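You operate a simulated robot arm through the tools that you are given. There is no shell and no other tool. Be economical: measure what you need, move in short steps, check, and stop when the job is done.

Carry out the task below with a simulated robot arm. There is one attempt and no reset: what you move stays moved.

TASK
Start the plain yoghurt for 6 hours.
Fine: that jar alone on ring 1 of the yoghurt maker, cover on.
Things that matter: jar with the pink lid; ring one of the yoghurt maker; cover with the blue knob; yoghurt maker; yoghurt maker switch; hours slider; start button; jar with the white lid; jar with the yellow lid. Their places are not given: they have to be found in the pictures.

It is judged by the outcome, as a careful person would: the job done as asked, and still so three seconds after it is handed in. It fails if anything else is knocked over, pushed out of place, dropped, spilled or broken.

THE ROBOT
A 7-joint arm with a two-finger parallel gripper, fixed in place. Base frame: the origin is at the foot of the arm, x ahead of it, y to its left, z up; the work surface is at about z = 0. Lengths are in mm, angles in degrees, forces in N, time in s.
With the tool pointing down near the work surface it reaches from about 220 to 580 mm from the base axis. Its first joint turns from -66.0 to 66.0 degrees. Payload 2.5 kg.
Tool frame: the origin (TCP) lies between the finger pads and is the grasp point; the fingertips stand 23 mm ahead of it; z points along the fingers, y is the line along which they close. The gripper opens to 94 mm. The fingers are 38 mm wide and 10 mm thick; the gripper's body (54 by 96 mm) begins 39 mm behind the TCP.
Orientation is that of the tool frame in the base frame, as [roll, pitch, yaw] about the fixed x, y, z axes, in that order (R = Rz(yaw) Ry(pitch) Rx(roll)). With the fingers straight down and closing along the base's y, the tool's x points along the base's -x, its y along +y and its z along -z.

THE INTERFACE
- The arm moves only by the tool step_arm. Its argument "increments" is a list of rows, each a list of 7 numbers: the closure, from 0 (fully open) to 1 (shut), then the shift along the tool's x, y, z in mm, then the turn, a rotation vector about the tool's x, y, z in degrees. In form: [[grip, tx, ty, tz, wx, wy, wz], ...]. A call has 1 to 10 rows; each row shifts and turns the commanded pose from where the row before left it, along the tool's axes as they then stand. A row lasts 0.2 s, in which the tool goes at most 50 mm and 8.6 degrees; a call with a longer step from one row to the next is refused whole, and so is a gripper value outside its range. A pose out of reach is approached as far as the arm can. The call stops where the force on the tool passes 70 N (or 10 N more than at its start, if that is more) or the arm is blocked; 0.2 s more then pass. The fingers move at their own pace (about 108 mm/s each) and stop on an object; they squeeze with about 32 N. The grip force told is the motor's: it shows also when the fingers shut on nothing. Time passes only in rows, and 0.2 s behind the last, so rows that do not move let the fingers close. It gives the time, the measured TCP pose, the force on the tool (base axes), the opening and the grip force at its end, in the units of the frame above (readings bear some noise).
- Cameras (640 x 400 px; columns grow to the right, rows downward): "scene" is fixed at [122.3, -398.8, 544.7]; the picture's right is [0.82, -0.57, 0.00], its down [-0.39, -0.56, -0.73] and it looks along [0.42, 0.60, -0.68] (base axes); focal length 304 px, centre (320, 200). "wrist" rides on the gripper at [-39, 0, -44] in the tool frame; the picture's right is [0.00, -1.00, 0.00], its down [0.97, 0.00, -0.24] and it looks along [0.24, 0.00, 0.97] (tool axes); focal length 218 px, centre (320, 200).
- snapshot(camera): a new picture of that camera. No time passes.
- locate(camera, pixels): for up to 12 pixels [column, row] of the newest picture of that camera ("zoom" is the newest enlarged one), the place [x, y, z] in the base frame of the surface seen there, good to about 2 mm, but the place of the scene camera against the robot may be out by one fixed shift of up to 25 mm in any direction. No time passes.
- zoom(camera, box): a new picture of the part [left, top, right, bottom] of that camera's present view, enlarged. No time passes.
- sign_off(): hands the job in; it is judged then, once.

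Work in short steps. Measure before you move; look again where a grasp or a placing could have gone wrong, and mend it. You have 80 turns and 34 pictures in all, the two below and enlarged ones among them. Open the gripper and draw the arm clear of the work before you hand the job in, unless the task says otherwise; then end with one line.

The tools are called as name(argument=value, ...) on one line, values as JSON. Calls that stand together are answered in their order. step_arm: Moves the arm, as the interface text tells. Its arguments: {"type":"object","properties":{"increments":{"type":"array"}},"required":["increments"]} The other tools are called the same way: snapshot (camera) takes a picture; locate (camera, pixels) gives the place of the surface under pixels of a picture; zoom (camera, box) takes an enlarged picture of a part of a camera's view; sign_off () hands the job in.

At the start:

```text
t: 0.0
position: [413.8, -172.9, 321.4]
tcp_rot: [179.9, 0.0, 179.9]
force: [-0.5, 0.3, 0.3]
opening: 94.1
finger_force: 0.0
```

scene: 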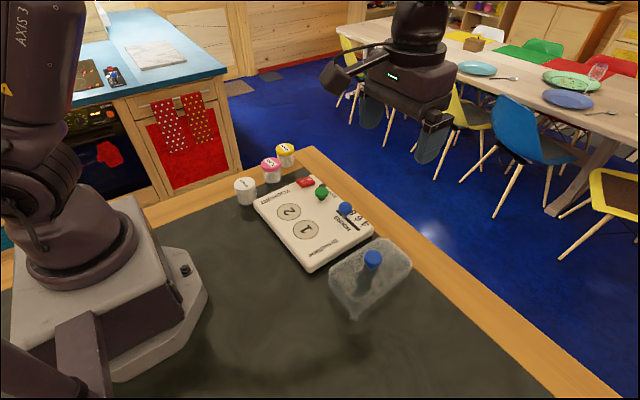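
wrist: 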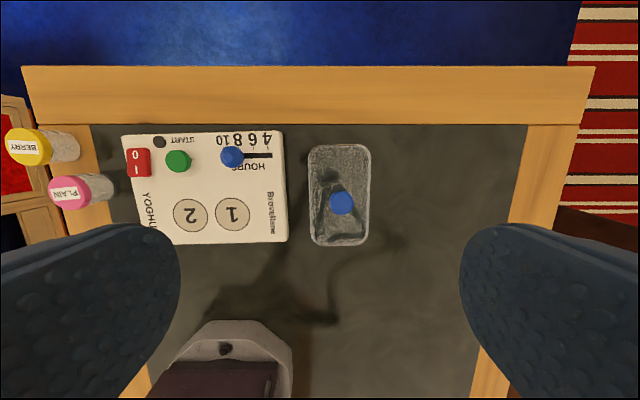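

I see the maker panel in the wrist view (about 120-288, 130-245), with the pink PLAIN jar at (80,190) and the cover at (340,200). I zoom in for detail and measure.

zoom(camera="wrist", box=[0, 110, 300, 260])

zoom(camera="scene", box=[220, 130, 420, 330])

locate(camera="wrist", pixels=[[65, 192], [28, 147], [341, 203], [316, 240], [364, 240], [366, 150], [232, 214], [190, 215], [232, 156], [178, 161], [138, 155], [138, 170]])

```text
2.13 times, centred on (150, 185) of wrist
```

zoom: 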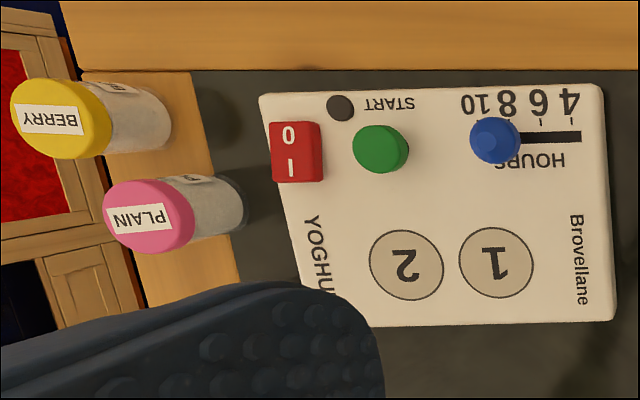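

```text
2.00 times, centred on (320, 230) of scene
```

zoom: 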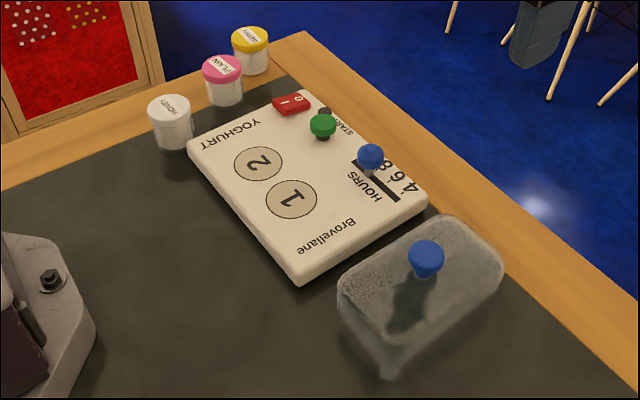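

```text
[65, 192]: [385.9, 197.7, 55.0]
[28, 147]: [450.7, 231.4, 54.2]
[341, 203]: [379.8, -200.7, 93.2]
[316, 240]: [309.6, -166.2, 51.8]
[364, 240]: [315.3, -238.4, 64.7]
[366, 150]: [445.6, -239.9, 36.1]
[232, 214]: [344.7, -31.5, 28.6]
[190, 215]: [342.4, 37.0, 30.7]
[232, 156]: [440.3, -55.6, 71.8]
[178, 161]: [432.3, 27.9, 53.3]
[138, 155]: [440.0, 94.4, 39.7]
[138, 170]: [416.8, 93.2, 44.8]
```

I move over the panel to see it squarely, with the arm staying high.

step_arm(increments=[[0, 0, 40, 0, 0, 0, 0], [0, 0, 40, 0, 0, 0, 0], [0, 0, 40, 0, 0, 0, 0], [0, 0, 40, 0, 0, 0, 0], [0, 0, 40, 0, 0, 0, 0], [0, 0, 0, 0, 0, 0, 0]])

snapshot(camera="wrist")

zoom(camera="wrist", box=[210, 100, 410, 250])

```text
t: 1.4
position: [414.9, 28.4, 320.7]
tcp_rot: [180.0, 0.0, 180.0]
force: [-0.3, -0.5, -0.2]
opening: 94.0
finger_force: 0.0
```

```text
29 pictures are left
```

wrist: 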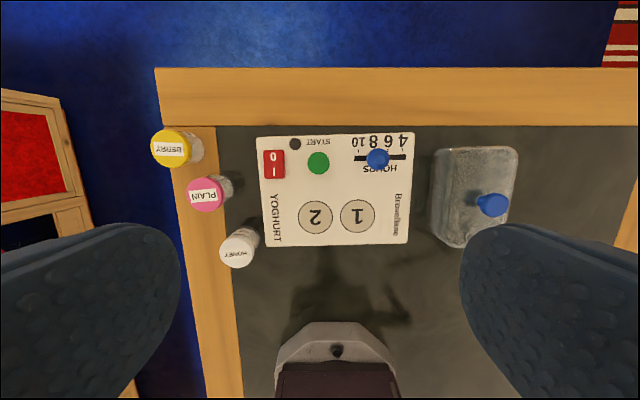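

```text
2.67 times, centred on (310, 175) of wrist
```

zoom: 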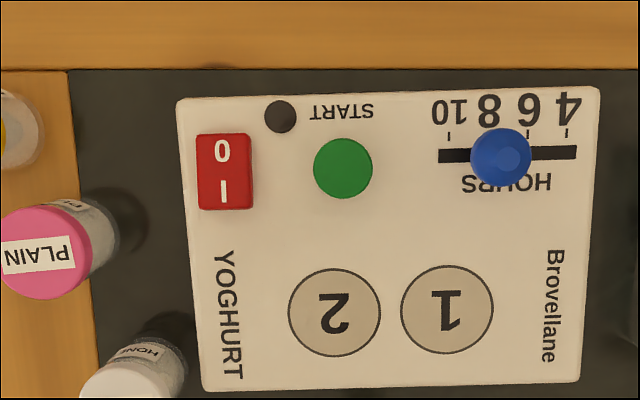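

Measuring the ticks, knob, buttons, jars and cover in this zoom/wrist picture.

locate(camera="zoom", pixels=[[449, 137], [528, 134], [567, 133], [500, 158], [343, 168], [447, 310], [334, 312], [222, 150], [224, 195], [42, 252], [188, 105], [577, 375]])

locate(camera="wrist", pixels=[[206, 194], [190, 194], [239, 254], [171, 149], [492, 204], [436, 160], [517, 160], [468, 240], [440, 235], [510, 150], [455, 152], [228, 190]])

```text
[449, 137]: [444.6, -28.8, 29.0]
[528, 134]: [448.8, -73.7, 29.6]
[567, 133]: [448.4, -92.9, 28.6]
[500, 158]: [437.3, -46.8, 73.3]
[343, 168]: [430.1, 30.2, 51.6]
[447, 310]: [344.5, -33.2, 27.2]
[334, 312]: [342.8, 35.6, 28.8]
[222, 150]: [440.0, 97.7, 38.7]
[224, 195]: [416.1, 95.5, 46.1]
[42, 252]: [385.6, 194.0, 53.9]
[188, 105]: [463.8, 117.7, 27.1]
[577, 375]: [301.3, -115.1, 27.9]
```

```text
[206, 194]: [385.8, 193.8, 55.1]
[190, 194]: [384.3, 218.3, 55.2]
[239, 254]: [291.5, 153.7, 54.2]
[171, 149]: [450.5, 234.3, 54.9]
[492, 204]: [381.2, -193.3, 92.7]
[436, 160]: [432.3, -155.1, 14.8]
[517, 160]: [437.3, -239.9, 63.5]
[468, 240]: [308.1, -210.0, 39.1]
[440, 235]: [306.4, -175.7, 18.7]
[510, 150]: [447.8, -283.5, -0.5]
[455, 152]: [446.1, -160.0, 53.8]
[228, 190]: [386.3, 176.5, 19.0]
```

Switch: the "I" side is high (z 46) and the "0" side low, so it is off; the slider knob is at 8 (y≈-49) and 6 is at y≈-72. I go with closed fingers above the "I" side, with the finger footprint overlapping only that end.

step_arm(increments=[[1, 5, 30, 30, 0, 0, 0], [1, 5, 30, 35, 0, 0, 0], [1, 5, 8, 45, 0, 0, 0], [1, 0, 0, 45, 0, 0, 0], [1, 0, 0, 45, 0, 0, 0], [1, 0, 0, 25, 0, 0, 0], [1, 0, 0, 0, 0, 0, 0]])

zoom(camera="wrist", box=[160, 0, 480, 200])

```text
t: 3.0
position: [397.9, 93.5, 93.9]
tcp_rot: [179.9, 0.0, -179.9]
force: [0.1, 0.3, 0.8]
opening: 0.3
finger_force: 32.0
```

```text
2.00 times, centred on (320, 100) of wrist
```

zoom: 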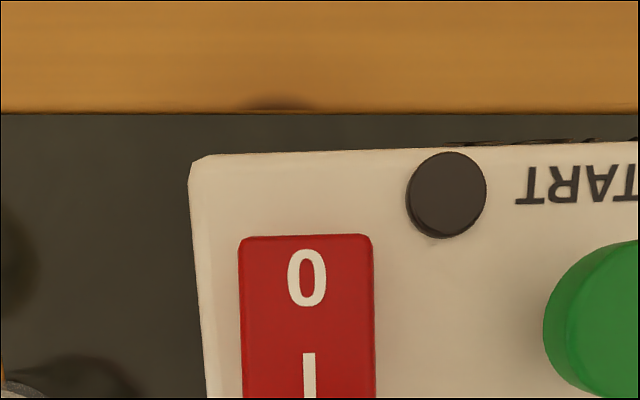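

locate(camera="zoom", pixels=[[250, 240], [365, 240], [250, 390], [365, 390], [308, 280], [308, 385]])

snapshot(camera="wrist")

```text
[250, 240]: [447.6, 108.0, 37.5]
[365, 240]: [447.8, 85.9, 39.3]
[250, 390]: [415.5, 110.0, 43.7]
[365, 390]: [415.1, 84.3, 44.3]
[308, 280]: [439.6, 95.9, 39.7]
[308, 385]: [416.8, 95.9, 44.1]
```

```text
26 pictures are left
```

wrist: 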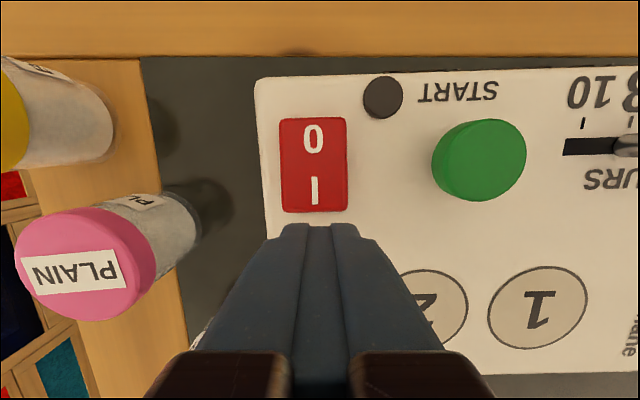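

Fingers are lined up with the "I" end (tips reach x≈417, switch pivot ≈428). Pressing down.

step_arm(increments=[[1, 0, 3, 14, 0, 0, 0], [1, 0, 0, 6, 0, 0, 0], [1, 0, 0, 4, 0, 0, 0], [1, 0, 0, 4, 0, 0, 0], [1, 0, 0, 4, 0, 0, 0], [1, 0, 0, 0, 0, 0, 0]])

step_arm(increments=[[1, 0, 0, -20, 0, 0, 0], [1, 0, 0, -40, 0, 0, 0], [1, 0, 0, 0, 0, 0, 0]])

snapshot(camera="wrist")

```text
t: 4.4
position: [398.7, 98.3, 64.3]
tcp_rot: [-180.0, 0.0, 180.0]
force: [0.8, 0.9, 1.0]
opening: 0.2
finger_force: 31.7
```

```text
t: 5.2
position: [396.0, 97.4, 124.0]
tcp_rot: [-180.0, -0.1, -180.0]
force: [0.2, 0.0, -0.3]
opening: 0.0
finger_force: 31.8
```

```text
25 pictures are left
```

wrist: 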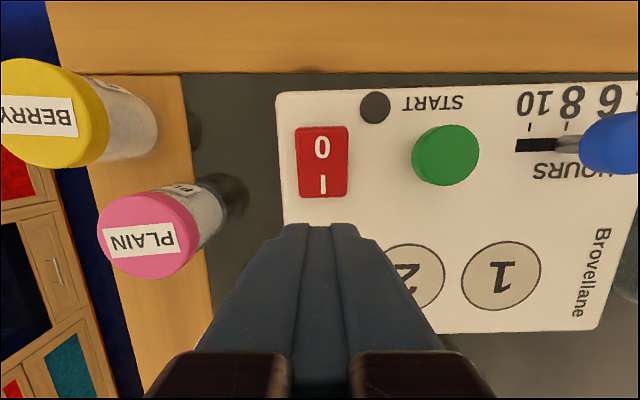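

locate(camera="wrist", pixels=[[310, 145], [312, 188], [330, 132], [335, 190]])

```text
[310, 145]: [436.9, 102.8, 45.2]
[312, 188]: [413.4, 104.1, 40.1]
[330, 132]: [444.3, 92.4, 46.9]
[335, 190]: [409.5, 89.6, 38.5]
```

The rocker flipped: "I" now low (z 39), "0" high (z 46). Next, go over the slider knob at (437,-48).

step_arm(increments=[[1, -10, -36, 0, 0, 0, 0], [0.5, -10, -36, 0, 0, 0, 0], [0.5, -10, -37, 0, 0, 0, 0], [0.5, -10, -37, 0, 0, 0, 0], [0.5, 0, 0, 0, 0, 0, 0]])

snapshot(camera="wrist")

```text
t: 6.4
position: [437.3, -48.2, 123.7]
tcp_rot: [179.9, 0.0, -179.9]
force: [0.4, 0.0, -0.5]
opening: 47.0
finger_force: 0.1
```

```text
24 pictures are left
```

wrist: 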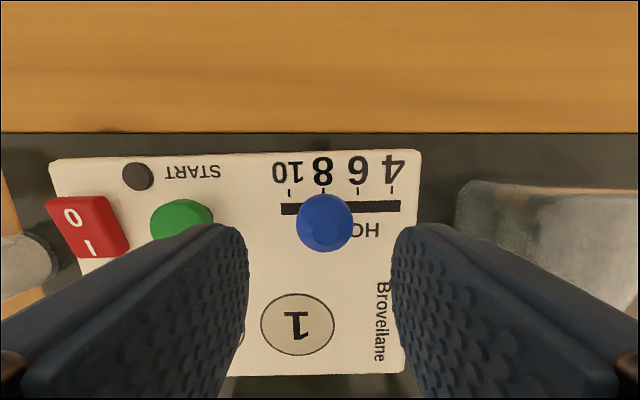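

locate(camera="wrist", pixels=[[290, 193], [324, 188], [358, 190], [392, 190], [325, 224], [299, 222], [351, 222]])

```text
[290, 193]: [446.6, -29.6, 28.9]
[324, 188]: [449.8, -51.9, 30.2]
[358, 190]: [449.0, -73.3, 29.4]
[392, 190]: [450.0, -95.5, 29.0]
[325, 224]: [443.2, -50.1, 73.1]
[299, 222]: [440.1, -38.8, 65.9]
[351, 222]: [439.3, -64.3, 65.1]
```

Knob is at y≈-51.5 (on 8); 6's tick is at y≈-73.4. I descend, close on the knob, and slide.

step_arm(increments=[[0.5, 0, -3, 25, 0, 0, 0], [0.5, 0, 0, 20, 0, 0, 0], [0.5, 0, 0, 14, 0, 0, 0], [1, 0, 0, 0, 0, 0, 0], [1, 0, 0, 0, 0, 0, 0], [1, 0, 0, 0, 0, 0, 0]])

```text
t: 7.8
position: [438.5, -50.2, 63.8]
tcp_rot: [180.0, 0.0, 179.9]
force: [-4.7, -1.3, 5.3]
opening: 29.3
finger_force: 32.1
```

step_arm(increments=[[1, 0, -5, 0, 0, 0, 0], [1, 0, -6, 0, 0, 0, 0], [1, 0, -6, 0, 0, 0, 0], [1, 0, -5, 0, 0, 0, 0], [1, 0, 0, 0, 0, 0, 0], [1, 0, 0, 0, 0, 0, 0]])

snapshot(camera="wrist")

```text
t: 9.2
position: [436.2, -71.6, 64.5]
tcp_rot: [180.0, 0.0, -180.0]
force: [2.2, -0.9, -0.6]
opening: 29.1
finger_force: 32.0
```

```text
23 pictures are left
```

wrist: 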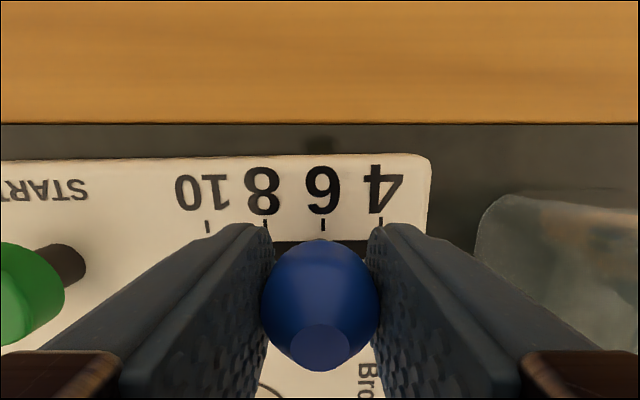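

The 6 tick at column 324 is about 1.3 mm beyond knob centre (320). I nudge, release and rise.

step_arm(increments=[[1, 0, -1.5, 0, 0, 0, 0], [1, 0, 0, 0, 0, 0, 0], [0.5, 0, 0, 0, 0, 0, 0], [0.5, 0, 0, 0, 0, 0, 0], [0.5, 0, 0, -30, 0, 0, 0], [0.5, 0, 0, -40, 0, 0, 0], [0.5, 0, 0, 0, 0, 0, 0]])

snapshot(camera="wrist")

```text
t: 10.8
position: [439.0, -75.8, 136.5]
tcp_rot: [-179.9, 0.0, -179.9]
force: [0.0, 0.1, -0.1]
opening: 47.0
finger_force: 0.0
```

```text
22 pictures are left
```

wrist: 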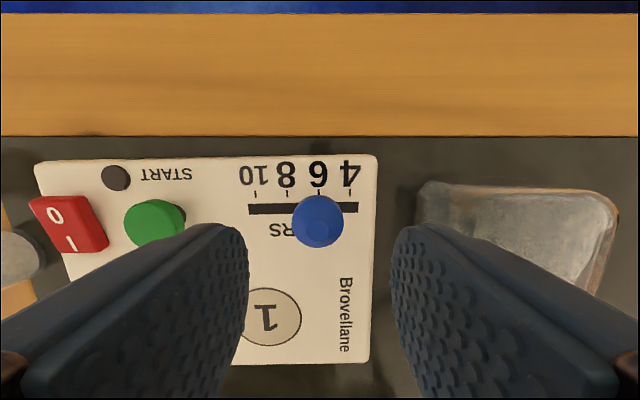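

Slider is on 6 (both at column 318). Now move over the pink-lidded PLAIN jar with the gripper open.

step_arm(increments=[[0, 8, 35, -15, 0, 0, 0], [0, 8, 45, 0, 0, 0, 0], [0, 8, 45, 0, 0, 0, 0], [0, 8, 45, 0, 0, 0, 0], [0, 10, 45, 0, 0, 0, 0], [0, 10, 45, 0, 0, 0, 0], [0, 0, 8, 0, 0, 0, 0], [0, 0, 0, 0, 0, 0, 0]])

snapshot(camera="wrist")

```text
t: 12.6
position: [385.1, 194.6, 147.5]
tcp_rot: [180.0, 0.0, 179.9]
force: [0.1, 0.1, -1.2]
opening: 94.0
finger_force: 0.1
```

```text
21 pictures are left
```

wrist: 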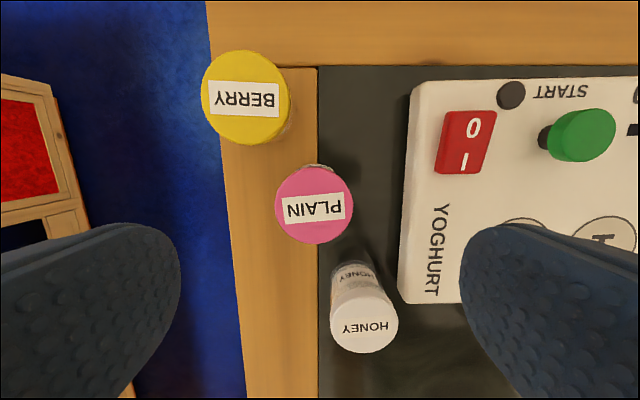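

locate(camera="wrist", pixels=[[314, 205], [280, 205], [348, 205], [314, 170], [314, 238], [246, 98], [364, 325], [380, 205]])

```text
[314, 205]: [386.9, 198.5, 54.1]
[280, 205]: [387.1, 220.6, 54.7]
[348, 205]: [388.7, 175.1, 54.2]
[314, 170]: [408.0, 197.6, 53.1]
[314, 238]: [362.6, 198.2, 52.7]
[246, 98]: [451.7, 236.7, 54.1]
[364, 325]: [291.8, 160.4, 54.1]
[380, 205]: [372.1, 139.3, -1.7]
```

Jar centre is (386,198), lid ~48 mm wide. Centre on it, descend, and grip.

step_arm(increments=[[0, -1, 3.5, 30, 0, 0, 0], [0, 0, 0, 30, 0, 0, 0], [0, 0, 0, 30, 0, 0, 0], [0, 0, 0, 21, 0, 0, 0], [0, 0, 0, 0, 0, 0, 0], [1, 0, 0, 0, 0, 0, 0], [1, 0, 0, 0, 0, 0, 0], [1, 0, 0, 0, 0, 0, 0]])

```text
t: 14.4
position: [384.9, 199.9, 38.9]
tcp_rot: [-179.9, -0.1, -180.0]
force: [0.4, -0.6, -0.8]
opening: 50.9
finger_force: 32.5
```

Gripped at 51 mm. Lift straight up, then carry over ring 1 at (344,-33).

step_arm(increments=[[1, 0, 0, -20, 0, 0, 0], [1, 0, 0, -35, 0, 0, 0], [1, 0, 0, -35, 0, 0, 0], [1, 6, -35, 0, 0, 0, 0], [1, 7, -40, 0, 0, 0, 0], [1, 7, -40, 0, 0, 0, 0], [1, 7, -40, 0, 0, 0, 0], [1, 7, -40, 0, 0, 0, 0], [1, 7, -37, 0, 0, 0, 0], [1, 0, 0, 0, 0, 0, 0]])

snapshot(camera="wrist")

snapshot(camera="scene")

```text
t: 16.6
position: [345.5, -33.2, 127.4]
tcp_rot: [-179.9, 0.0, 180.0]
force: [-0.9, 0.6, -1.0]
opening: 50.8
finger_force: 32.2
```

```text
20 pictures are left
```

wrist: 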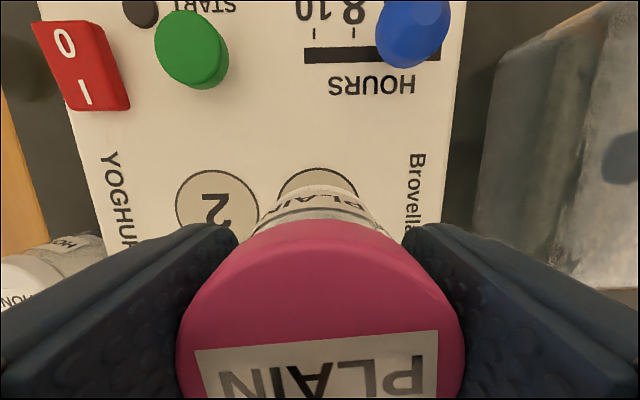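

```text
19 pictures are left
```

scene: 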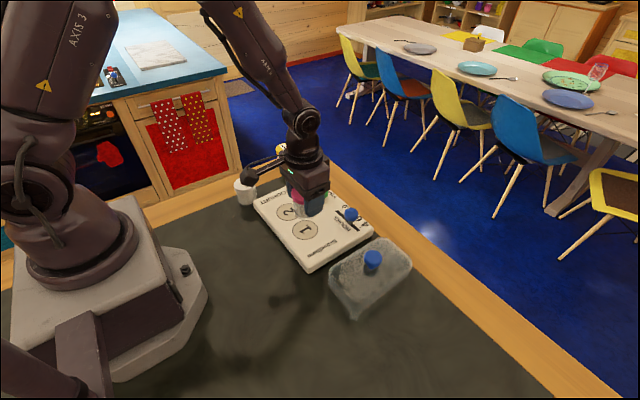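

Aligned with ring 1 (ring columns 276-358, centre ≈318). Lower to near the panel.

locate(camera="wrist", pixels=[[317, 168], [282, 188], [215, 171], [181, 200], [256, 200]])

step_arm(increments=[[1, 1, 0, 25, 0, 0, 0], [1, 0, 0, 20, 0, 0, 0], [1, 0, 0, 10, 0, 0, 0], [1, 0, 0, 4, 0, 0, 0], [1, 0, 0, 0, 0, 0, 0]])

snapshot(camera="wrist")

```text
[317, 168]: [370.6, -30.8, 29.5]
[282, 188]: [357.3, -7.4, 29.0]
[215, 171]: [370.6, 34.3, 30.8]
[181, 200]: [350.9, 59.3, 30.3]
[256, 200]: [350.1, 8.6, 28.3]
```

```text
t: 17.8
position: [345.0, -33.5, 70.2]
tcp_rot: [-179.9, 0.0, 179.9]
force: [-6.5, 1.5, 16.0]
opening: 50.9
finger_force: 32.3
```

```text
18 pictures are left
```

wrist: 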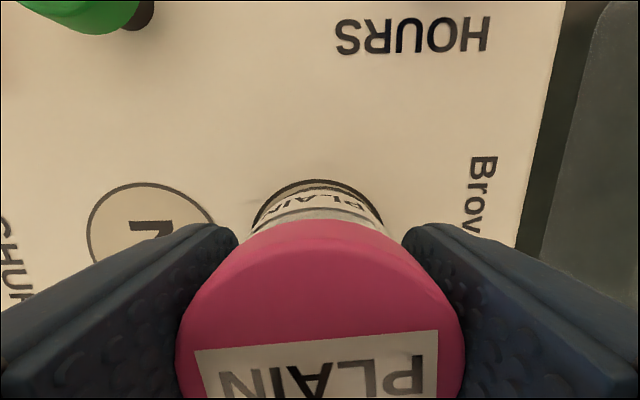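

16 N of upward force: the jar is on the panel, centred in the ring. Release and rise.

step_arm(increments=[[0.3, 0, 0, 0, 0, 0, 0], [0.3, 0, 0, 0, 0, 0, 0], [0.3, 0, 0, 0, 0, 0, 0], [0.3, 0, 0, -30, 0, 0, 0], [0.3, 0, 0, -40, 0, 0, 0], [0.3, 0, 0, -40, 0, 0, 0], [0.3, 0, -40, 0, 0, 0, 0], [0.3, 0, -40, -20, 0, 0, 0], [0.3, 0, 0, 0, 0, 0, 0]])

snapshot(camera="wrist")

```text
t: 19.8
position: [345.4, -118.6, 202.8]
tcp_rot: [-180.0, 0.0, 180.0]
force: [-0.3, 0.8, -0.3]
opening: 65.9
finger_force: 0.1
```

```text
17 pictures are left
```

wrist: 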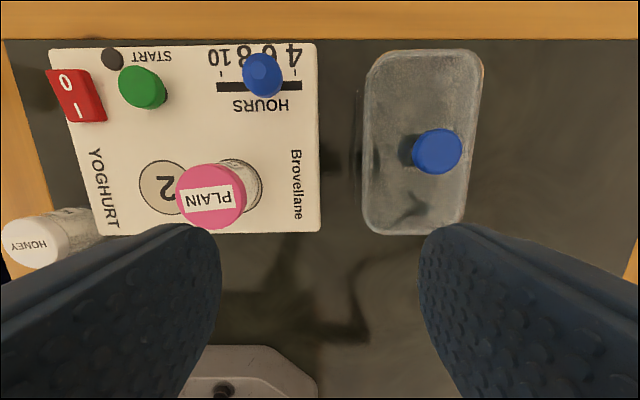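

Jar stands on ring 1. Now measure the cover and jar.

locate(camera="wrist", pixels=[[209, 197], [437, 151], [366, 110], [366, 200], [480, 100], [460, 220], [425, 52], [410, 231], [385, 60], [375, 225], [430, 215], [370, 150]])

zoom(camera="wrist", box=[340, 30, 500, 250])

```text
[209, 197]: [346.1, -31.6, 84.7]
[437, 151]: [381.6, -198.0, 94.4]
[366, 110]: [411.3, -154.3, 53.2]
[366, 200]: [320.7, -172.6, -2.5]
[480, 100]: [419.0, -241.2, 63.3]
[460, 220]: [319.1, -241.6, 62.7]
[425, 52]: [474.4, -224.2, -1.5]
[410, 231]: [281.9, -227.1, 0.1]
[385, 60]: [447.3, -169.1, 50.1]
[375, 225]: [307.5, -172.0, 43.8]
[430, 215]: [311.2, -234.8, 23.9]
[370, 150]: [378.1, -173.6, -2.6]
```

```text
1.82 times, centred on (420, 140) of wrist
```

zoom: 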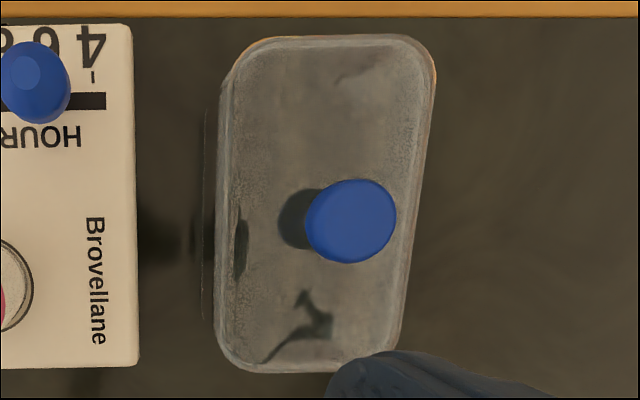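

Cover centre ≈(379,-199), knob near its centre. I go above it for an accurate look.

step_arm(increments=[[0.3, -18, -40, 0, 0, 0, 0], [0.3, -18, -40, 0, 0, 0, 0], [0.3, 0, 0, 0, 0, 0, 0]])

snapshot(camera="wrist")

```text
t: 20.6
position: [384.5, -195.5, 200.6]
tcp_rot: [180.0, 0.0, -180.0]
force: [0.6, -0.2, -0.2]
opening: 65.6
finger_force: 0.1
```

```text
15 pictures are left
```

wrist: 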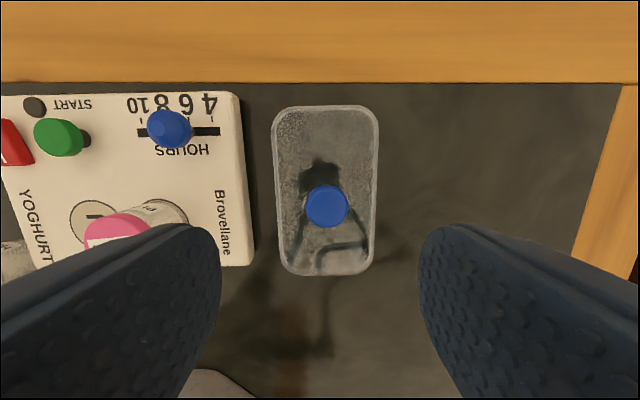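

locate(camera="wrist", pixels=[[326, 206], [306, 206], [347, 206], [275, 150], [281, 230], [377, 150], [372, 230], [328, 108], [324, 273], [242, 130], [251, 240], [225, 264]])

```text
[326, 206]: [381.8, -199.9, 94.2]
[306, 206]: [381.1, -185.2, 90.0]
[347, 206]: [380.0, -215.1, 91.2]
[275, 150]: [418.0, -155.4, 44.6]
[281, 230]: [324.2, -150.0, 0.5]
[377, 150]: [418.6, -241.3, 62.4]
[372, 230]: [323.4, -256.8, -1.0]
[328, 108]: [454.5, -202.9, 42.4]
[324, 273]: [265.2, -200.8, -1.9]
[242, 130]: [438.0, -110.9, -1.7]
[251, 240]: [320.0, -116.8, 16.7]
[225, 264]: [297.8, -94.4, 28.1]
```

Knob centre (381,-200), top z 94, cover roof z 63, footprint ≈149×87 mm. Descend so the fingertips stay above the roof, and grip.

step_arm(increments=[[0.3, 2, -4, 40, 0, 0, 0], [0.3, 0, 0, 40, 0, 0, 0], [0.3, 0, 0, 20, 0, 0, 0], [0.3, 0, 0, 8, 0, 0, 0], [0.3, 0, 0, 0, 0, 0, 0]])

snapshot(camera="wrist")

```text
t: 21.8
position: [380.4, -199.3, 93.0]
tcp_rot: [-180.0, 0.1, -180.0]
force: [0.3, -0.2, 0.1]
opening: 65.8
finger_force: 0.0
```

```text
14 pictures are left
```

wrist: 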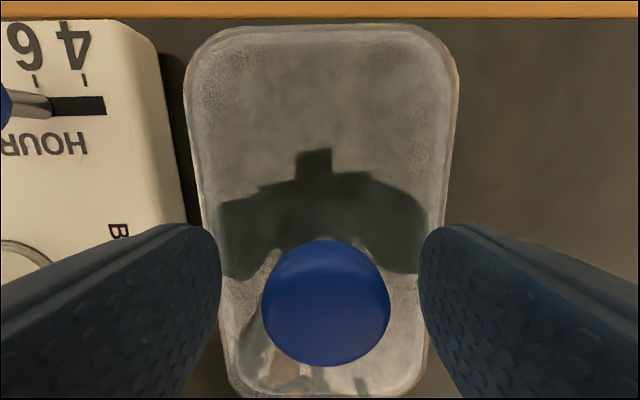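

Knob is centred between the fingers (columns 262-390). Close and lift a little.

step_arm(increments=[[0.3, 0, 0, 2, 0, 0, 0], [1, 0, 0, 0, 0, 0, 0], [1, 0, 0, 0, 0, 0, 0], [1, 0, 0, 0, 0, 0, 0], [1, 0, 0, -10, 0, 0, 0], [1, 0, 0, -20, 0, 0, 0], [1, 0, 0, 0, 0, 0, 0]])

snapshot(camera="scene")

```text
t: 23.4
position: [376.0, -198.3, 119.5]
tcp_rot: [-180.0, 0.0, 180.0]
force: [0.4, 0.3, -1.2]
opening: 30.0
finger_force: 32.6
```

```text
13 pictures are left
```

scene: 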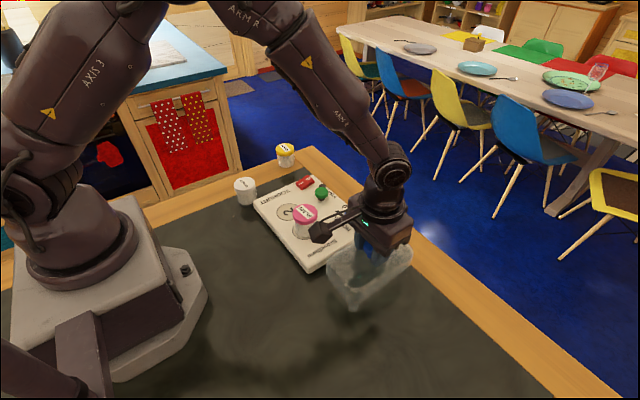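

Cover is held. Raise it well above the jar, then rotate about 89°.

step_arm(increments=[[1, 0, 0, -35, 0, 0, 0], [1, 0, 0, -35, 0, 0, 0], [1, 0, 0, -30, 0, 0, 0], [1, 0, 0, 0, 0, 0, 8], [1, 0, 0, 0, 0, 0, 8], [1, 0, 0, 0, 0, 0, 8], [1, 0, 0, 0, 0, 0, 8], [1, 0, 0, 0, 0, 0, 8], [1, 0, 0, 0, 0, 0, 0]])

```text
t: 25.4
position: [378.3, -198.8, 221.1]
tcp_rot: [180.0, 0.0, 139.9]
force: [0.2, -0.3, -0.8]
opening: 30.0
finger_force: 32.0
```

step_arm(increments=[[1, 0, 0, 0, 0, 0, 8], [1, 0, 0, 0, 0, 0, 8], [1, 0, 0, 0, 0, 0, 8], [1, 0, 0, 0, 0, 0, 8], [1, 0, 0, 0, 0, 0, 8], [1, 0, 0, 0, 0, 0, 8], [1, 0, 0, 0, 0, 0, 1], [1, 0, 0, 0, 0, 0, 0]])

```text
t: 27.2
position: [380.1, -199.4, 222.0]
tcp_rot: [-180.0, 0.0, 91.0]
force: [0.2, -0.3, -1.4]
opening: 29.9
finger_force: 31.7
```

Now carry to above the rings' midpoint (344.5, 1), staying at height.

step_arm(increments=[[1, 40, -6, 0, 0, 0, 0], [1, 40, -7, 0, 0, 0, 0], [1, 40, -7, 0, 0, 0, 0], [1, 40, -7, 0, 0, 0, 0], [1, 40.5, -5.5, 0, 0, 0, 0], [1, 0, 0, 0, 0, 0, 0], [1, 0, 0, 0, 0, 0, 0]])

snapshot(camera="wrist")

snapshot(camera="scene")

```text
t: 28.8
position: [344.9, 2.3, 220.2]
tcp_rot: [-180.0, -0.1, 91.0]
force: [-0.1, -0.3, -0.6]
opening: 29.6
finger_force: 31.7
```

```text
12 pictures are left
```

wrist: 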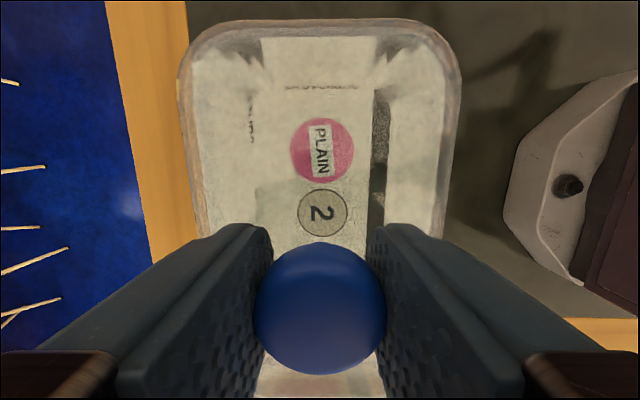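

```text
11 pictures are left
```

scene: 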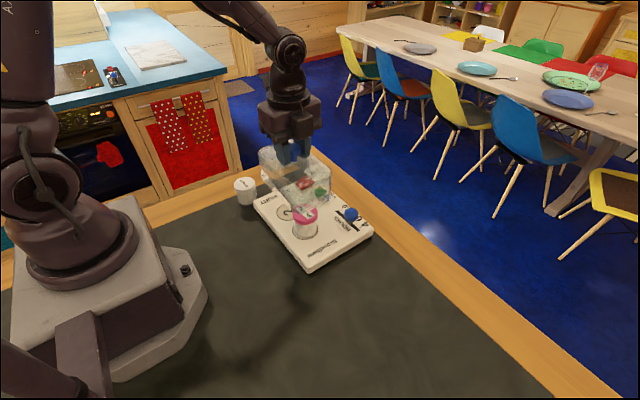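

Jar (column 322) is centred under the cover's midline (182-462). Lower it.

step_arm(increments=[[1, -1, 0, 30, 0, 0, 0], [1, 0, 0, 30, 0, 0, 0], [1, 0, 0, 20, 0, 0, 0], [1, 0, 0, 10, 0, 0, 0], [1, 0, 0, 5, 0, 0, 0], [1, 0, 0, 0, 0, 0, 0]])

snapshot(camera="scene")

```text
t: 30.2
position: [342.4, 1.2, 124.8]
tcp_rot: [-179.9, 0.0, 91.0]
force: [0.0, -0.2, -0.6]
opening: 30.2
finger_force: 31.5
```

```text
10 pictures are left
```

scene: 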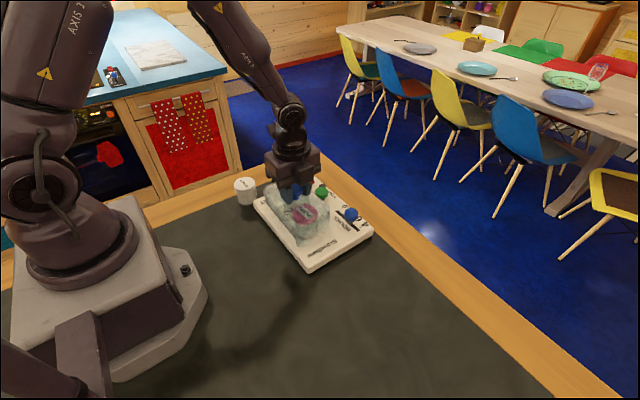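

step_arm(increments=[[1, 0, 0, 2, 0, 0, 0], [1, 0, 0, 2, 0, 0, 0], [1, 0, 0, 1, 0, 0, 0], [1, 0, 0, 0, 0, 0, 0]])

zoom(camera="scene", box=[230, 150, 390, 280])

```text
t: 31.2
position: [343.1, -0.9, 120.8]
tcp_rot: [180.0, -0.1, 91.0]
force: [0.5, 0.2, -1.2]
opening: 29.7
finger_force: 31.4
```

```text
3.08 times, centred on (310, 215) of scene
```

zoom: 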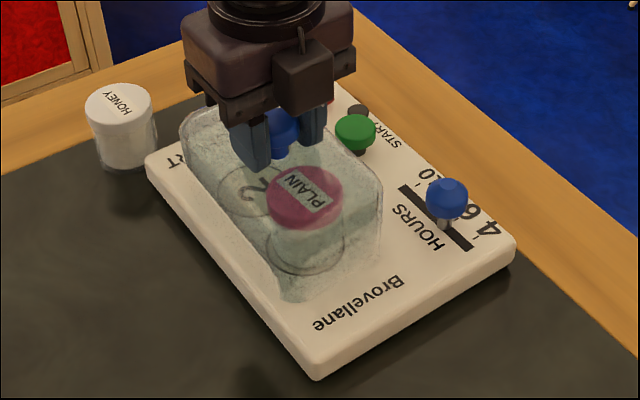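

Placement looks right, no contact yet. Lower by single millimetres until touching.

step_arm(increments=[[1, 0, 0, 1, 0, 0, 0], [1, 0, 0, 1, 0, 0, 0], [1, 0, 0, 0, 0, 0, 0]])

```text
t: 32.0
position: [344.3, -0.1, 119.1]
tcp_rot: [179.9, 0.0, 91.1]
force: [-9.4, 1.0, 36.5]
opening: 30.0
finger_force: 32.4
```

Seated (36 N). Release and rise straight up.

step_arm(increments=[[0.4, 0, 0, -1, 0, 0, 0], [0.4, 0, 0, 0, 0, 0, 0], [0.4, 0, 0, 0, 0, 0, 0], [0.4, 0, 0, -30, 0, 0, 0], [0.4, 0, 0, -40, 0, 0, 0], [0.4, 0, 0, -10, 0, 0, 0], [1, 0, 40, 0, 0, 0, 0], [1, 0, 40, 0, 0, 0, 0], [1, 0, 0, 0, 0, 0, 0]])

zoom(camera="scene", box=[230, 150, 390, 280])

```text
t: 34.0
position: [417.4, 2.0, 201.5]
tcp_rot: [179.9, 0.0, 91.0]
force: [0.4, 0.2, -0.6]
opening: 0.0
finger_force: 32.0
```

```text
3.08 times, centred on (310, 215) of scene
```

zoom: 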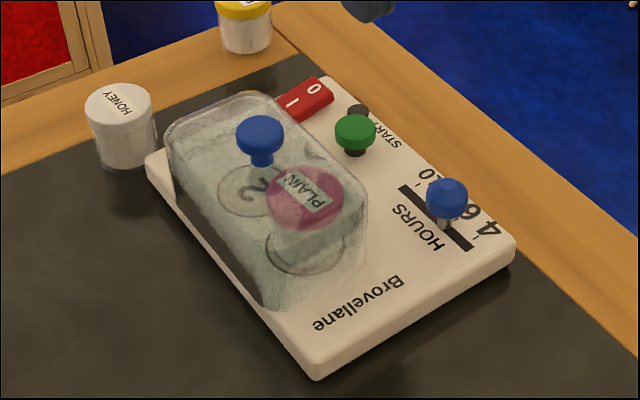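

Cover is on over the jar. Now the start button: view from here to measure it.

snapshot(camera="wrist")

```text
7 pictures are left
```

wrist: 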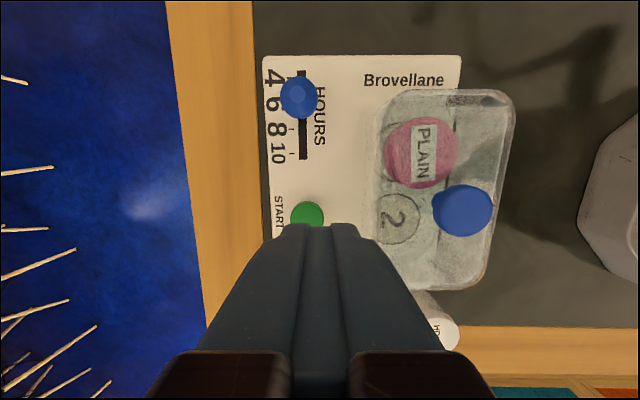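

locate(camera="wrist", pixels=[[306, 214], [291, 214], [324, 214], [306, 202], [462, 207], [420, 152], [375, 150], [376, 230], [380, 270], [300, 95], [272, 105]])

```text
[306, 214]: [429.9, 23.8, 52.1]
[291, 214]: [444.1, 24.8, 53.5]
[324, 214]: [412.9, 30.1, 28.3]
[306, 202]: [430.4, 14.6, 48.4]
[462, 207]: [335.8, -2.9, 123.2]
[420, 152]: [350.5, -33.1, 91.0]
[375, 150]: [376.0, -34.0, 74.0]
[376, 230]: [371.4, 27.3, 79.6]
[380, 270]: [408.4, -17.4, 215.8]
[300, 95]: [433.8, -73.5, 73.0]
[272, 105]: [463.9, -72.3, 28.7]
```

The cover knob reads x≈337, a bit nearer the base than intended; I check the cover's seating from above before starting.

step_arm(increments=[[1, -20, -35, -20, 0, 0, 0], [1, -35, -38, 0, 0, 0, 0], [1, -10, 0, 0, 0, 0, 0], [1, 0, 0, 0, 0, 0, 0]])

zoom(camera="wrist", box=[200, 60, 440, 260])

```text
refused: row 2 steps farther than a row can; nothing moved
```

```text
2.00 times, centred on (320, 160) of wrist
```

zoom: 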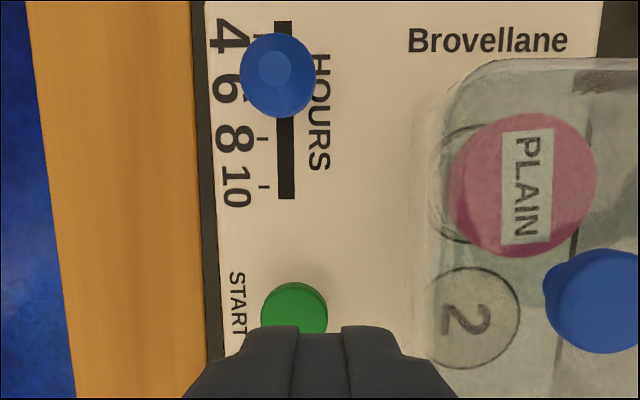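

step_arm(increments=[[1, -20, -35, -20, 0, 0, 0], [1, -25, -38, 0, 0, 0, 0], [1, -20, 0, 0, 0, 0, 0], [1, 0, 0, 0, 0, 0, 0]])

zoom(camera="wrist", box=[200, 60, 440, 260])

```text
t: 35.0
position: [349.8, -66.5, 221.2]
tcp_rot: [179.9, 0.1, 91.0]
force: [-0.9, -0.7, -1.2]
opening: 0.1
finger_force: 32.2
```

```text
2.00 times, centred on (320, 160) of wrist
```

zoom: 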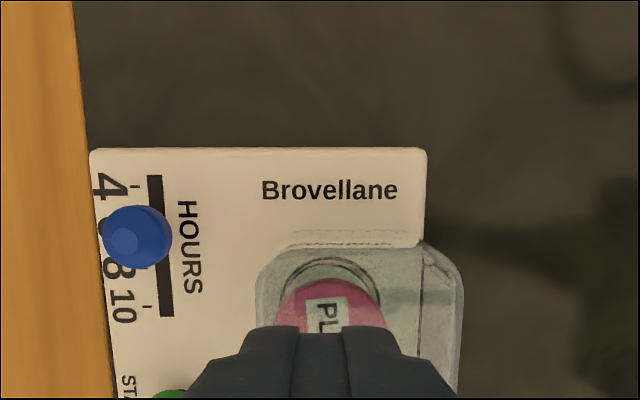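

locate(camera="zoom", pixels=[[460, 300], [450, 300], [262, 300], [272, 300], [420, 235], [410, 200], [330, 310], [424, 180], [462, 350], [330, 260], [300, 240], [400, 243]])

```text
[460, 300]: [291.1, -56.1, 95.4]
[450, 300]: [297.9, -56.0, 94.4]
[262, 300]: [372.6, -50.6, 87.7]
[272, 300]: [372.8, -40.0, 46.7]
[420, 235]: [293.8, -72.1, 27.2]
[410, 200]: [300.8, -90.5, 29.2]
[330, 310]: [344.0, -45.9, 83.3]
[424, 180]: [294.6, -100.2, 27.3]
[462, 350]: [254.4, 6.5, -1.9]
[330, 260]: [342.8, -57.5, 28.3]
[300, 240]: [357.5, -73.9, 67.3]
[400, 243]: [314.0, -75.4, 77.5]
```

The cover spans x≈291-377, about 9 mm too near the base and flush with the panel's edge (≈294). I'll regrip the knob and shift it; first line up over the knob with the gripper open.

step_arm(increments=[[0.4, 33, -6, 0, 0, 0, 0], [0.4, 33, -6, 20, 0, 0, 0], [0.4, 0, 0, 30, 0, 0, 0], [0.4, 0, 0, 0, 0, 0, 0], [0.4, 0, 0, 0, 0, 0, 0]])

snapshot(camera="wrist")

```text
t: 36.2
position: [337.9, 0.8, 169.4]
tcp_rot: [-179.9, 0.0, 91.0]
force: [0.5, -0.2, -1.0]
opening: 56.2
finger_force: 0.1
```

```text
4 pictures are left
```

wrist: 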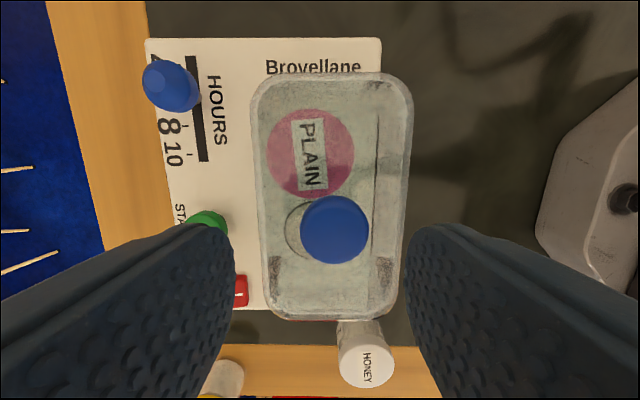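

locate(camera="wrist", pixels=[[334, 229], [302, 229], [367, 229], [310, 153], [410, 120], [404, 120], [256, 150], [250, 110], [408, 200], [370, 60], [380, 65], [330, 76]])

```text
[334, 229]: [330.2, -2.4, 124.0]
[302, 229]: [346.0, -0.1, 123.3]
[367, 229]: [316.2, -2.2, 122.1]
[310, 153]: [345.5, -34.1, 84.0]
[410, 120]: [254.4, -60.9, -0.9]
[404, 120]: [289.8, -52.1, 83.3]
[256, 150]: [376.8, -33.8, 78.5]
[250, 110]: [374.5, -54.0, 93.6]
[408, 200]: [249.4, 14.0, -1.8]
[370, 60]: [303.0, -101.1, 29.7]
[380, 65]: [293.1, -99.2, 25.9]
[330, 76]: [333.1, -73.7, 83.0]
```

Knob centre is (331,-2), so the cover needs +13 mm in x. I align, descend, regrip the knob and lift slightly.

step_arm(increments=[[0.4, -2, -6.5, 20, 0, 0, 0], [0.4, 0, 0, 20, 0, 0, 0], [0.4, 0, 0, 8, 0, 0, 0], [0.4, 0, 0, 0, 0, 0, 0], [1, 0, 0, 0, 0, 0, 0], [1, 0, 0, 0, 0, 0, 0], [1, 0, 0, 0, 0, 0, 0]])

```text
t: 37.8
position: [331.7, -1.7, 120.3]
tcp_rot: [180.0, 0.0, 91.1]
force: [-1.1, -0.1, 0.0]
opening: 29.9
finger_force: 32.7
```

step_arm(increments=[[1, 0, 0, -3, 0, 0, 0], [1, 0, 0, -3, 0, 0, 0], [1, 1, 5, 0, 0, 0, 0], [1, 1, 5, 0, 0, 0, 0], [1, 0, 3.5, 0, 0, 0, 0], [1, 0, 0, 0, 0, 0, 0], [1, 0, 0, 3, 0, 0, 0], [1, 0, 0, 2, 0, 0, 0], [1, 0, 0, 0, 0, 0, 0]])

```text
t: 39.8
position: [344.7, 1.1, 123.1]
tcp_rot: [179.9, 0.0, 91.0]
force: [0.0, -0.8, -0.7]
opening: 30.1
finger_force: 32.4
```

step_arm(increments=[[1, 0, 0, 0.7, 0, 0, 0], [1, 0, 0, 0.5, 0, 0, 0], [1, 0, 0, 0, 0, 0, 0]])

```text
t: 40.6
position: [344.4, 1.1, 121.0]
tcp_rot: [-179.9, 0.0, 91.0]
force: [0.3, 0.8, -1.1]
opening: 30.0
finger_force: 31.9
```

step_arm(increments=[[1, 0, 0, 0.4, 0, 0, 0], [1, 0, 0, 0.2, 0, 0, 0], [1, 0, 0, 0, 0, 0, 0]])

```text
t: 41.4
position: [344.7, -0.2, 121.4]
tcp_rot: [180.0, 0.0, 91.0]
force: [-0.3, -0.2, -2.6]
opening: 30.3
finger_force: 32.6
```

step_arm(increments=[[1, 0, 0, 0.4, 0, 0, 0], [1, 0, 0, 0.3, 0, 0, 0], [1, 0, 0, 0, 0, 0, 0]])

```text
t: 42.2
position: [344.8, 2.2, 120.1]
tcp_rot: [180.0, 0.1, 91.1]
force: [0.0, -0.2, -1.4]
opening: 29.9
finger_force: 32.6
```

step_arm(increments=[[1, 0, 0, 0.4, 0, 0, 0], [1, 0, 0, 0.3, 0, 0, 0], [1, 0, 0, 0, 0, 0, 0]])

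```text
t: 43.0
position: [346.7, 1.2, 120.0]
tcp_rot: [180.0, 0.0, 91.0]
force: [-5.8, 3.5, 20.2]
opening: 29.8
finger_force: 32.0
```

Light contact. Open the fingers gradually without moving, and check the result before rising.

step_arm(increments=[[1, 0, 0, -0.3, 0, 0, 0], [0.67, 0, 0, 0, 0, 0, 0], [0.65, 0, 0, 0, 0, 0, 0], [0.62, 0, 0, 0, 0, 0, 0], [0.55, 0, 0, 0, 0, 0, 0], [0.45, 0, 0, 0, 0, 0, 0], [0.4, 0, 0, 0, 0, 0, 0], [0.4, 0, 0, -25, 0, 0, 0], [0.4, 0, 0, -25, 0, 0, 0], [0.4, 0, 0, 0, 0, 0, 0]])

snapshot(camera="wrist")

```text
t: 45.2
position: [347.0, 1.7, 171.1]
tcp_rot: [180.0, -0.1, 91.0]
force: [-0.7, 0.4, 0.1]
opening: 56.2
finger_force: 0.0
```

```text
3 pictures are left
```

wrist: 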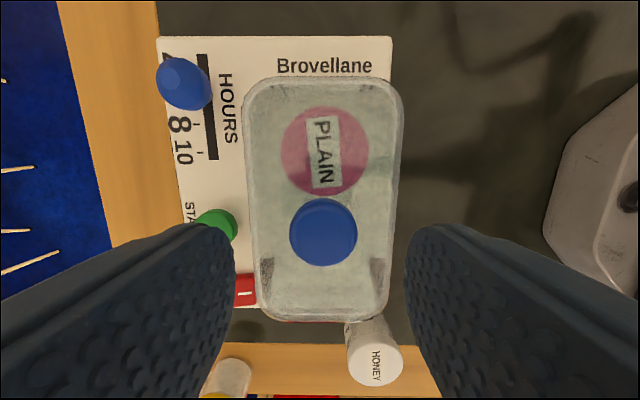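

locate(camera="wrist", pixels=[[323, 231], [290, 231], [356, 231], [325, 151], [398, 120], [247, 120], [394, 250], [385, 65], [246, 180], [320, 80]])

```text
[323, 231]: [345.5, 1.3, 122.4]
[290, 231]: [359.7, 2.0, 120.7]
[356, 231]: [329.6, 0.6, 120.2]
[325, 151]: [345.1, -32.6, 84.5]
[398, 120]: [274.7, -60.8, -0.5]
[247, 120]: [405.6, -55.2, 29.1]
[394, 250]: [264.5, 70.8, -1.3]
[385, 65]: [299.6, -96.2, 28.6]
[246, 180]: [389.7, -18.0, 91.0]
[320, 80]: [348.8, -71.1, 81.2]
```

Cover now centred at (345,1), jar central within it, and fully on the panel. Next, closed fingers over the start button at (431,29).

step_arm(increments=[[1, 0, 0, -10, 0, 0, 0], [1, 9, 28, 0, 0, 0, 0], [1, 9, 28, 0, 0, 0, 0], [1, 9, 28.5, 0, 0, 0, 0], [1, 0, 0, 40, 0, 0, 0], [1, 0, 0, 45, 0, 0, 0], [1, 0, 0, 0, 0, 0, 0]])

```text
t: 46.8
position: [431.0, 32.0, 96.4]
tcp_rot: [-180.0, 0.0, 91.1]
force: [-0.7, 0.2, 0.6]
opening: 0.0
finger_force: 31.8
```

step_arm(increments=[[1, -1.5, 0, 15, 0, 0, 0], [1, 0, 0, 5, 0, 0, 0], [1, 0, 0, 2, 0, 0, 0], [1, 0, 0, 2, 0, 0, 0], [1, 0, 0, 0, 0, 0, 0]])

```text
t: 48.0
position: [428.8, 28.5, 70.3]
tcp_rot: [179.9, 0.0, 91.0]
force: [0.8, 1.6, 1.4]
opening: 0.0
finger_force: 32.0
```

Little force yet (1.4 N); press slightly further.

step_arm(increments=[[1, 0, 0, 1.5, 0, 0, 0], [1, 0, 0, 1.5, 0, 0, 0], [1, 0, 0, 0, 0, 0, 0]])

```text
t: 48.8
position: [430.5, 28.8, 68.8]
tcp_rot: [180.0, 0.0, 91.0]
force: [-0.4, -2.5, 3.1]
opening: 0.1
finger_force: 31.6
```

zoom(camera="scene", box=[230, 150, 390, 280])

```text
3.08 times, centred on (310, 215) of scene
```

zoom: 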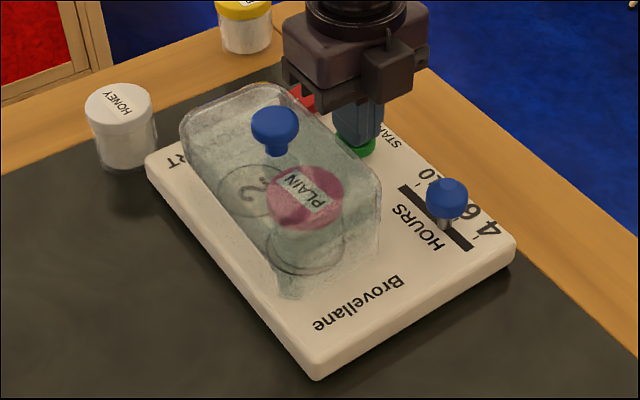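

The button is visibly depressed; rise and check the lamp.

step_arm(increments=[[1, 0, 0, -20, 0, 0, 0], [1, 0, 0, -40, 0, 0, 0], [0.5, 0, 0, -45, 0, 0, 0], [0, -40, 0, -20, 0, 0, 0], [0, -45, 0, -10, 0, 0, 0], [0, -45, 0, 0, 0, 0, 0], [0, 0, 0, 0, 0, 0, 0]])

zoom(camera="scene", box=[230, 150, 390, 280])

```text
t: 50.4
position: [430.5, -102.5, 206.2]
tcp_rot: [-180.0, 0.0, 91.1]
force: [0.3, 0.1, -0.4]
opening: 94.0
finger_force: 0.1
```

```text
3.08 times, centred on (310, 215) of scene
```

zoom: 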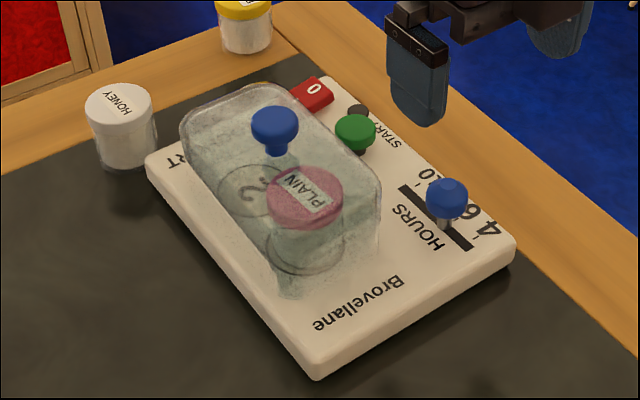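

The lamp behind the button still looks dark (358,108), and the earlier press only met 3 N, so it likely did not bottom out. I retrace and press more firmly.

step_arm(increments=[[1, 45, 0, 0, 0, 0, 0], [1, 45, 0, 10, 0, 0, 0], [1, 40, 0, 20, 0, 0, 0], [1, 0, 0, 45, 0, 0, 0], [1, 0, 0, 40, 0, 0, 0], [1, 0, 0, 12, 0, 0, 0], [1, 0, 0, 5, 0, 0, 0], [1, 0, 0, 3, 0, 0, 0], [1, 0, 0, 1.5, 0, 0, 0], [1, 0, 0, 0, 0, 0, 0]])

```text
t: 52.6
position: [428.5, 27.8, 65.9]
tcp_rot: [-180.0, 0.0, 91.0]
force: [3.2, 0.7, 4.0]
opening: 0.0
finger_force: 32.0
```

step_arm(increments=[[1, 0, 0, 1.5, 0, 0, 0], [1, 0, 0, 1.5, 0, 0, 0], [1, 0, 0, 0, 0, 0, 0]])

```text
t: 53.4
position: [428.2, 28.0, 64.1]
tcp_rot: [180.0, 0.0, 91.0]
force: [-3.4, -0.9, 7.2]
opening: 0.0
finger_force: 31.5
```

step_arm(increments=[[1, 0, 0, 1.5, 0, 0, 0], [1, 0, 0, 1.5, 0, 0, 0], [1, 0, 0, 0, 0, 0, 0]])

```text
t: 54.2
position: [429.0, 28.9, 61.8]
tcp_rot: [-179.9, -0.1, 91.0]
force: [-25.3, -3.8, 51.7]
opening: 0.0
finger_force: 32.3
```

Bottomed out at 52 N. Rise, withdraw with gripper open, and take the last picture with the lamp in view.

step_arm(increments=[[1, 0, 0, -20, 0, 0, 0], [1, 0, 0, -40, 0, 0, 0], [0.5, 0, 0, -45, 0, 0, 0], [0, -40, 0, -20, 0, 0, 0], [0, -45, 0, -15, 0, 0, 0], [0, -45, 0, 0, 0, 0, 0], [0, 0, 0, 0, 0, 0, 0]])

snapshot(camera="wrist")

```text
t: 55.8
position: [435.2, -103.3, 195.3]
tcp_rot: [180.0, 0.1, 91.1]
force: [0.8, -0.2, 0.7]
opening: 94.0
finger_force: 0.0
```

```text
0 pictures are left
```

wrist: 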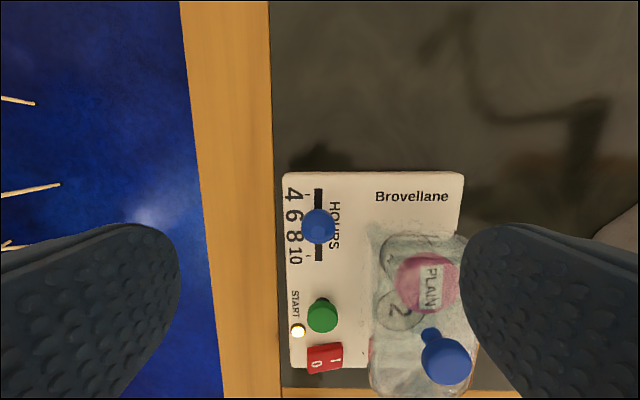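

The lamp is lit (298,330). A final check of the slider and cover positions.

locate(camera="wrist", pixels=[[319, 226], [446, 362], [427, 283], [308, 195], [308, 257]])

```text
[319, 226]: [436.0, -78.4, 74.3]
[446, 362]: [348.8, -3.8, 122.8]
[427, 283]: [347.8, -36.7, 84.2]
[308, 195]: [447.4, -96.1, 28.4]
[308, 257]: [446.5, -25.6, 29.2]
```

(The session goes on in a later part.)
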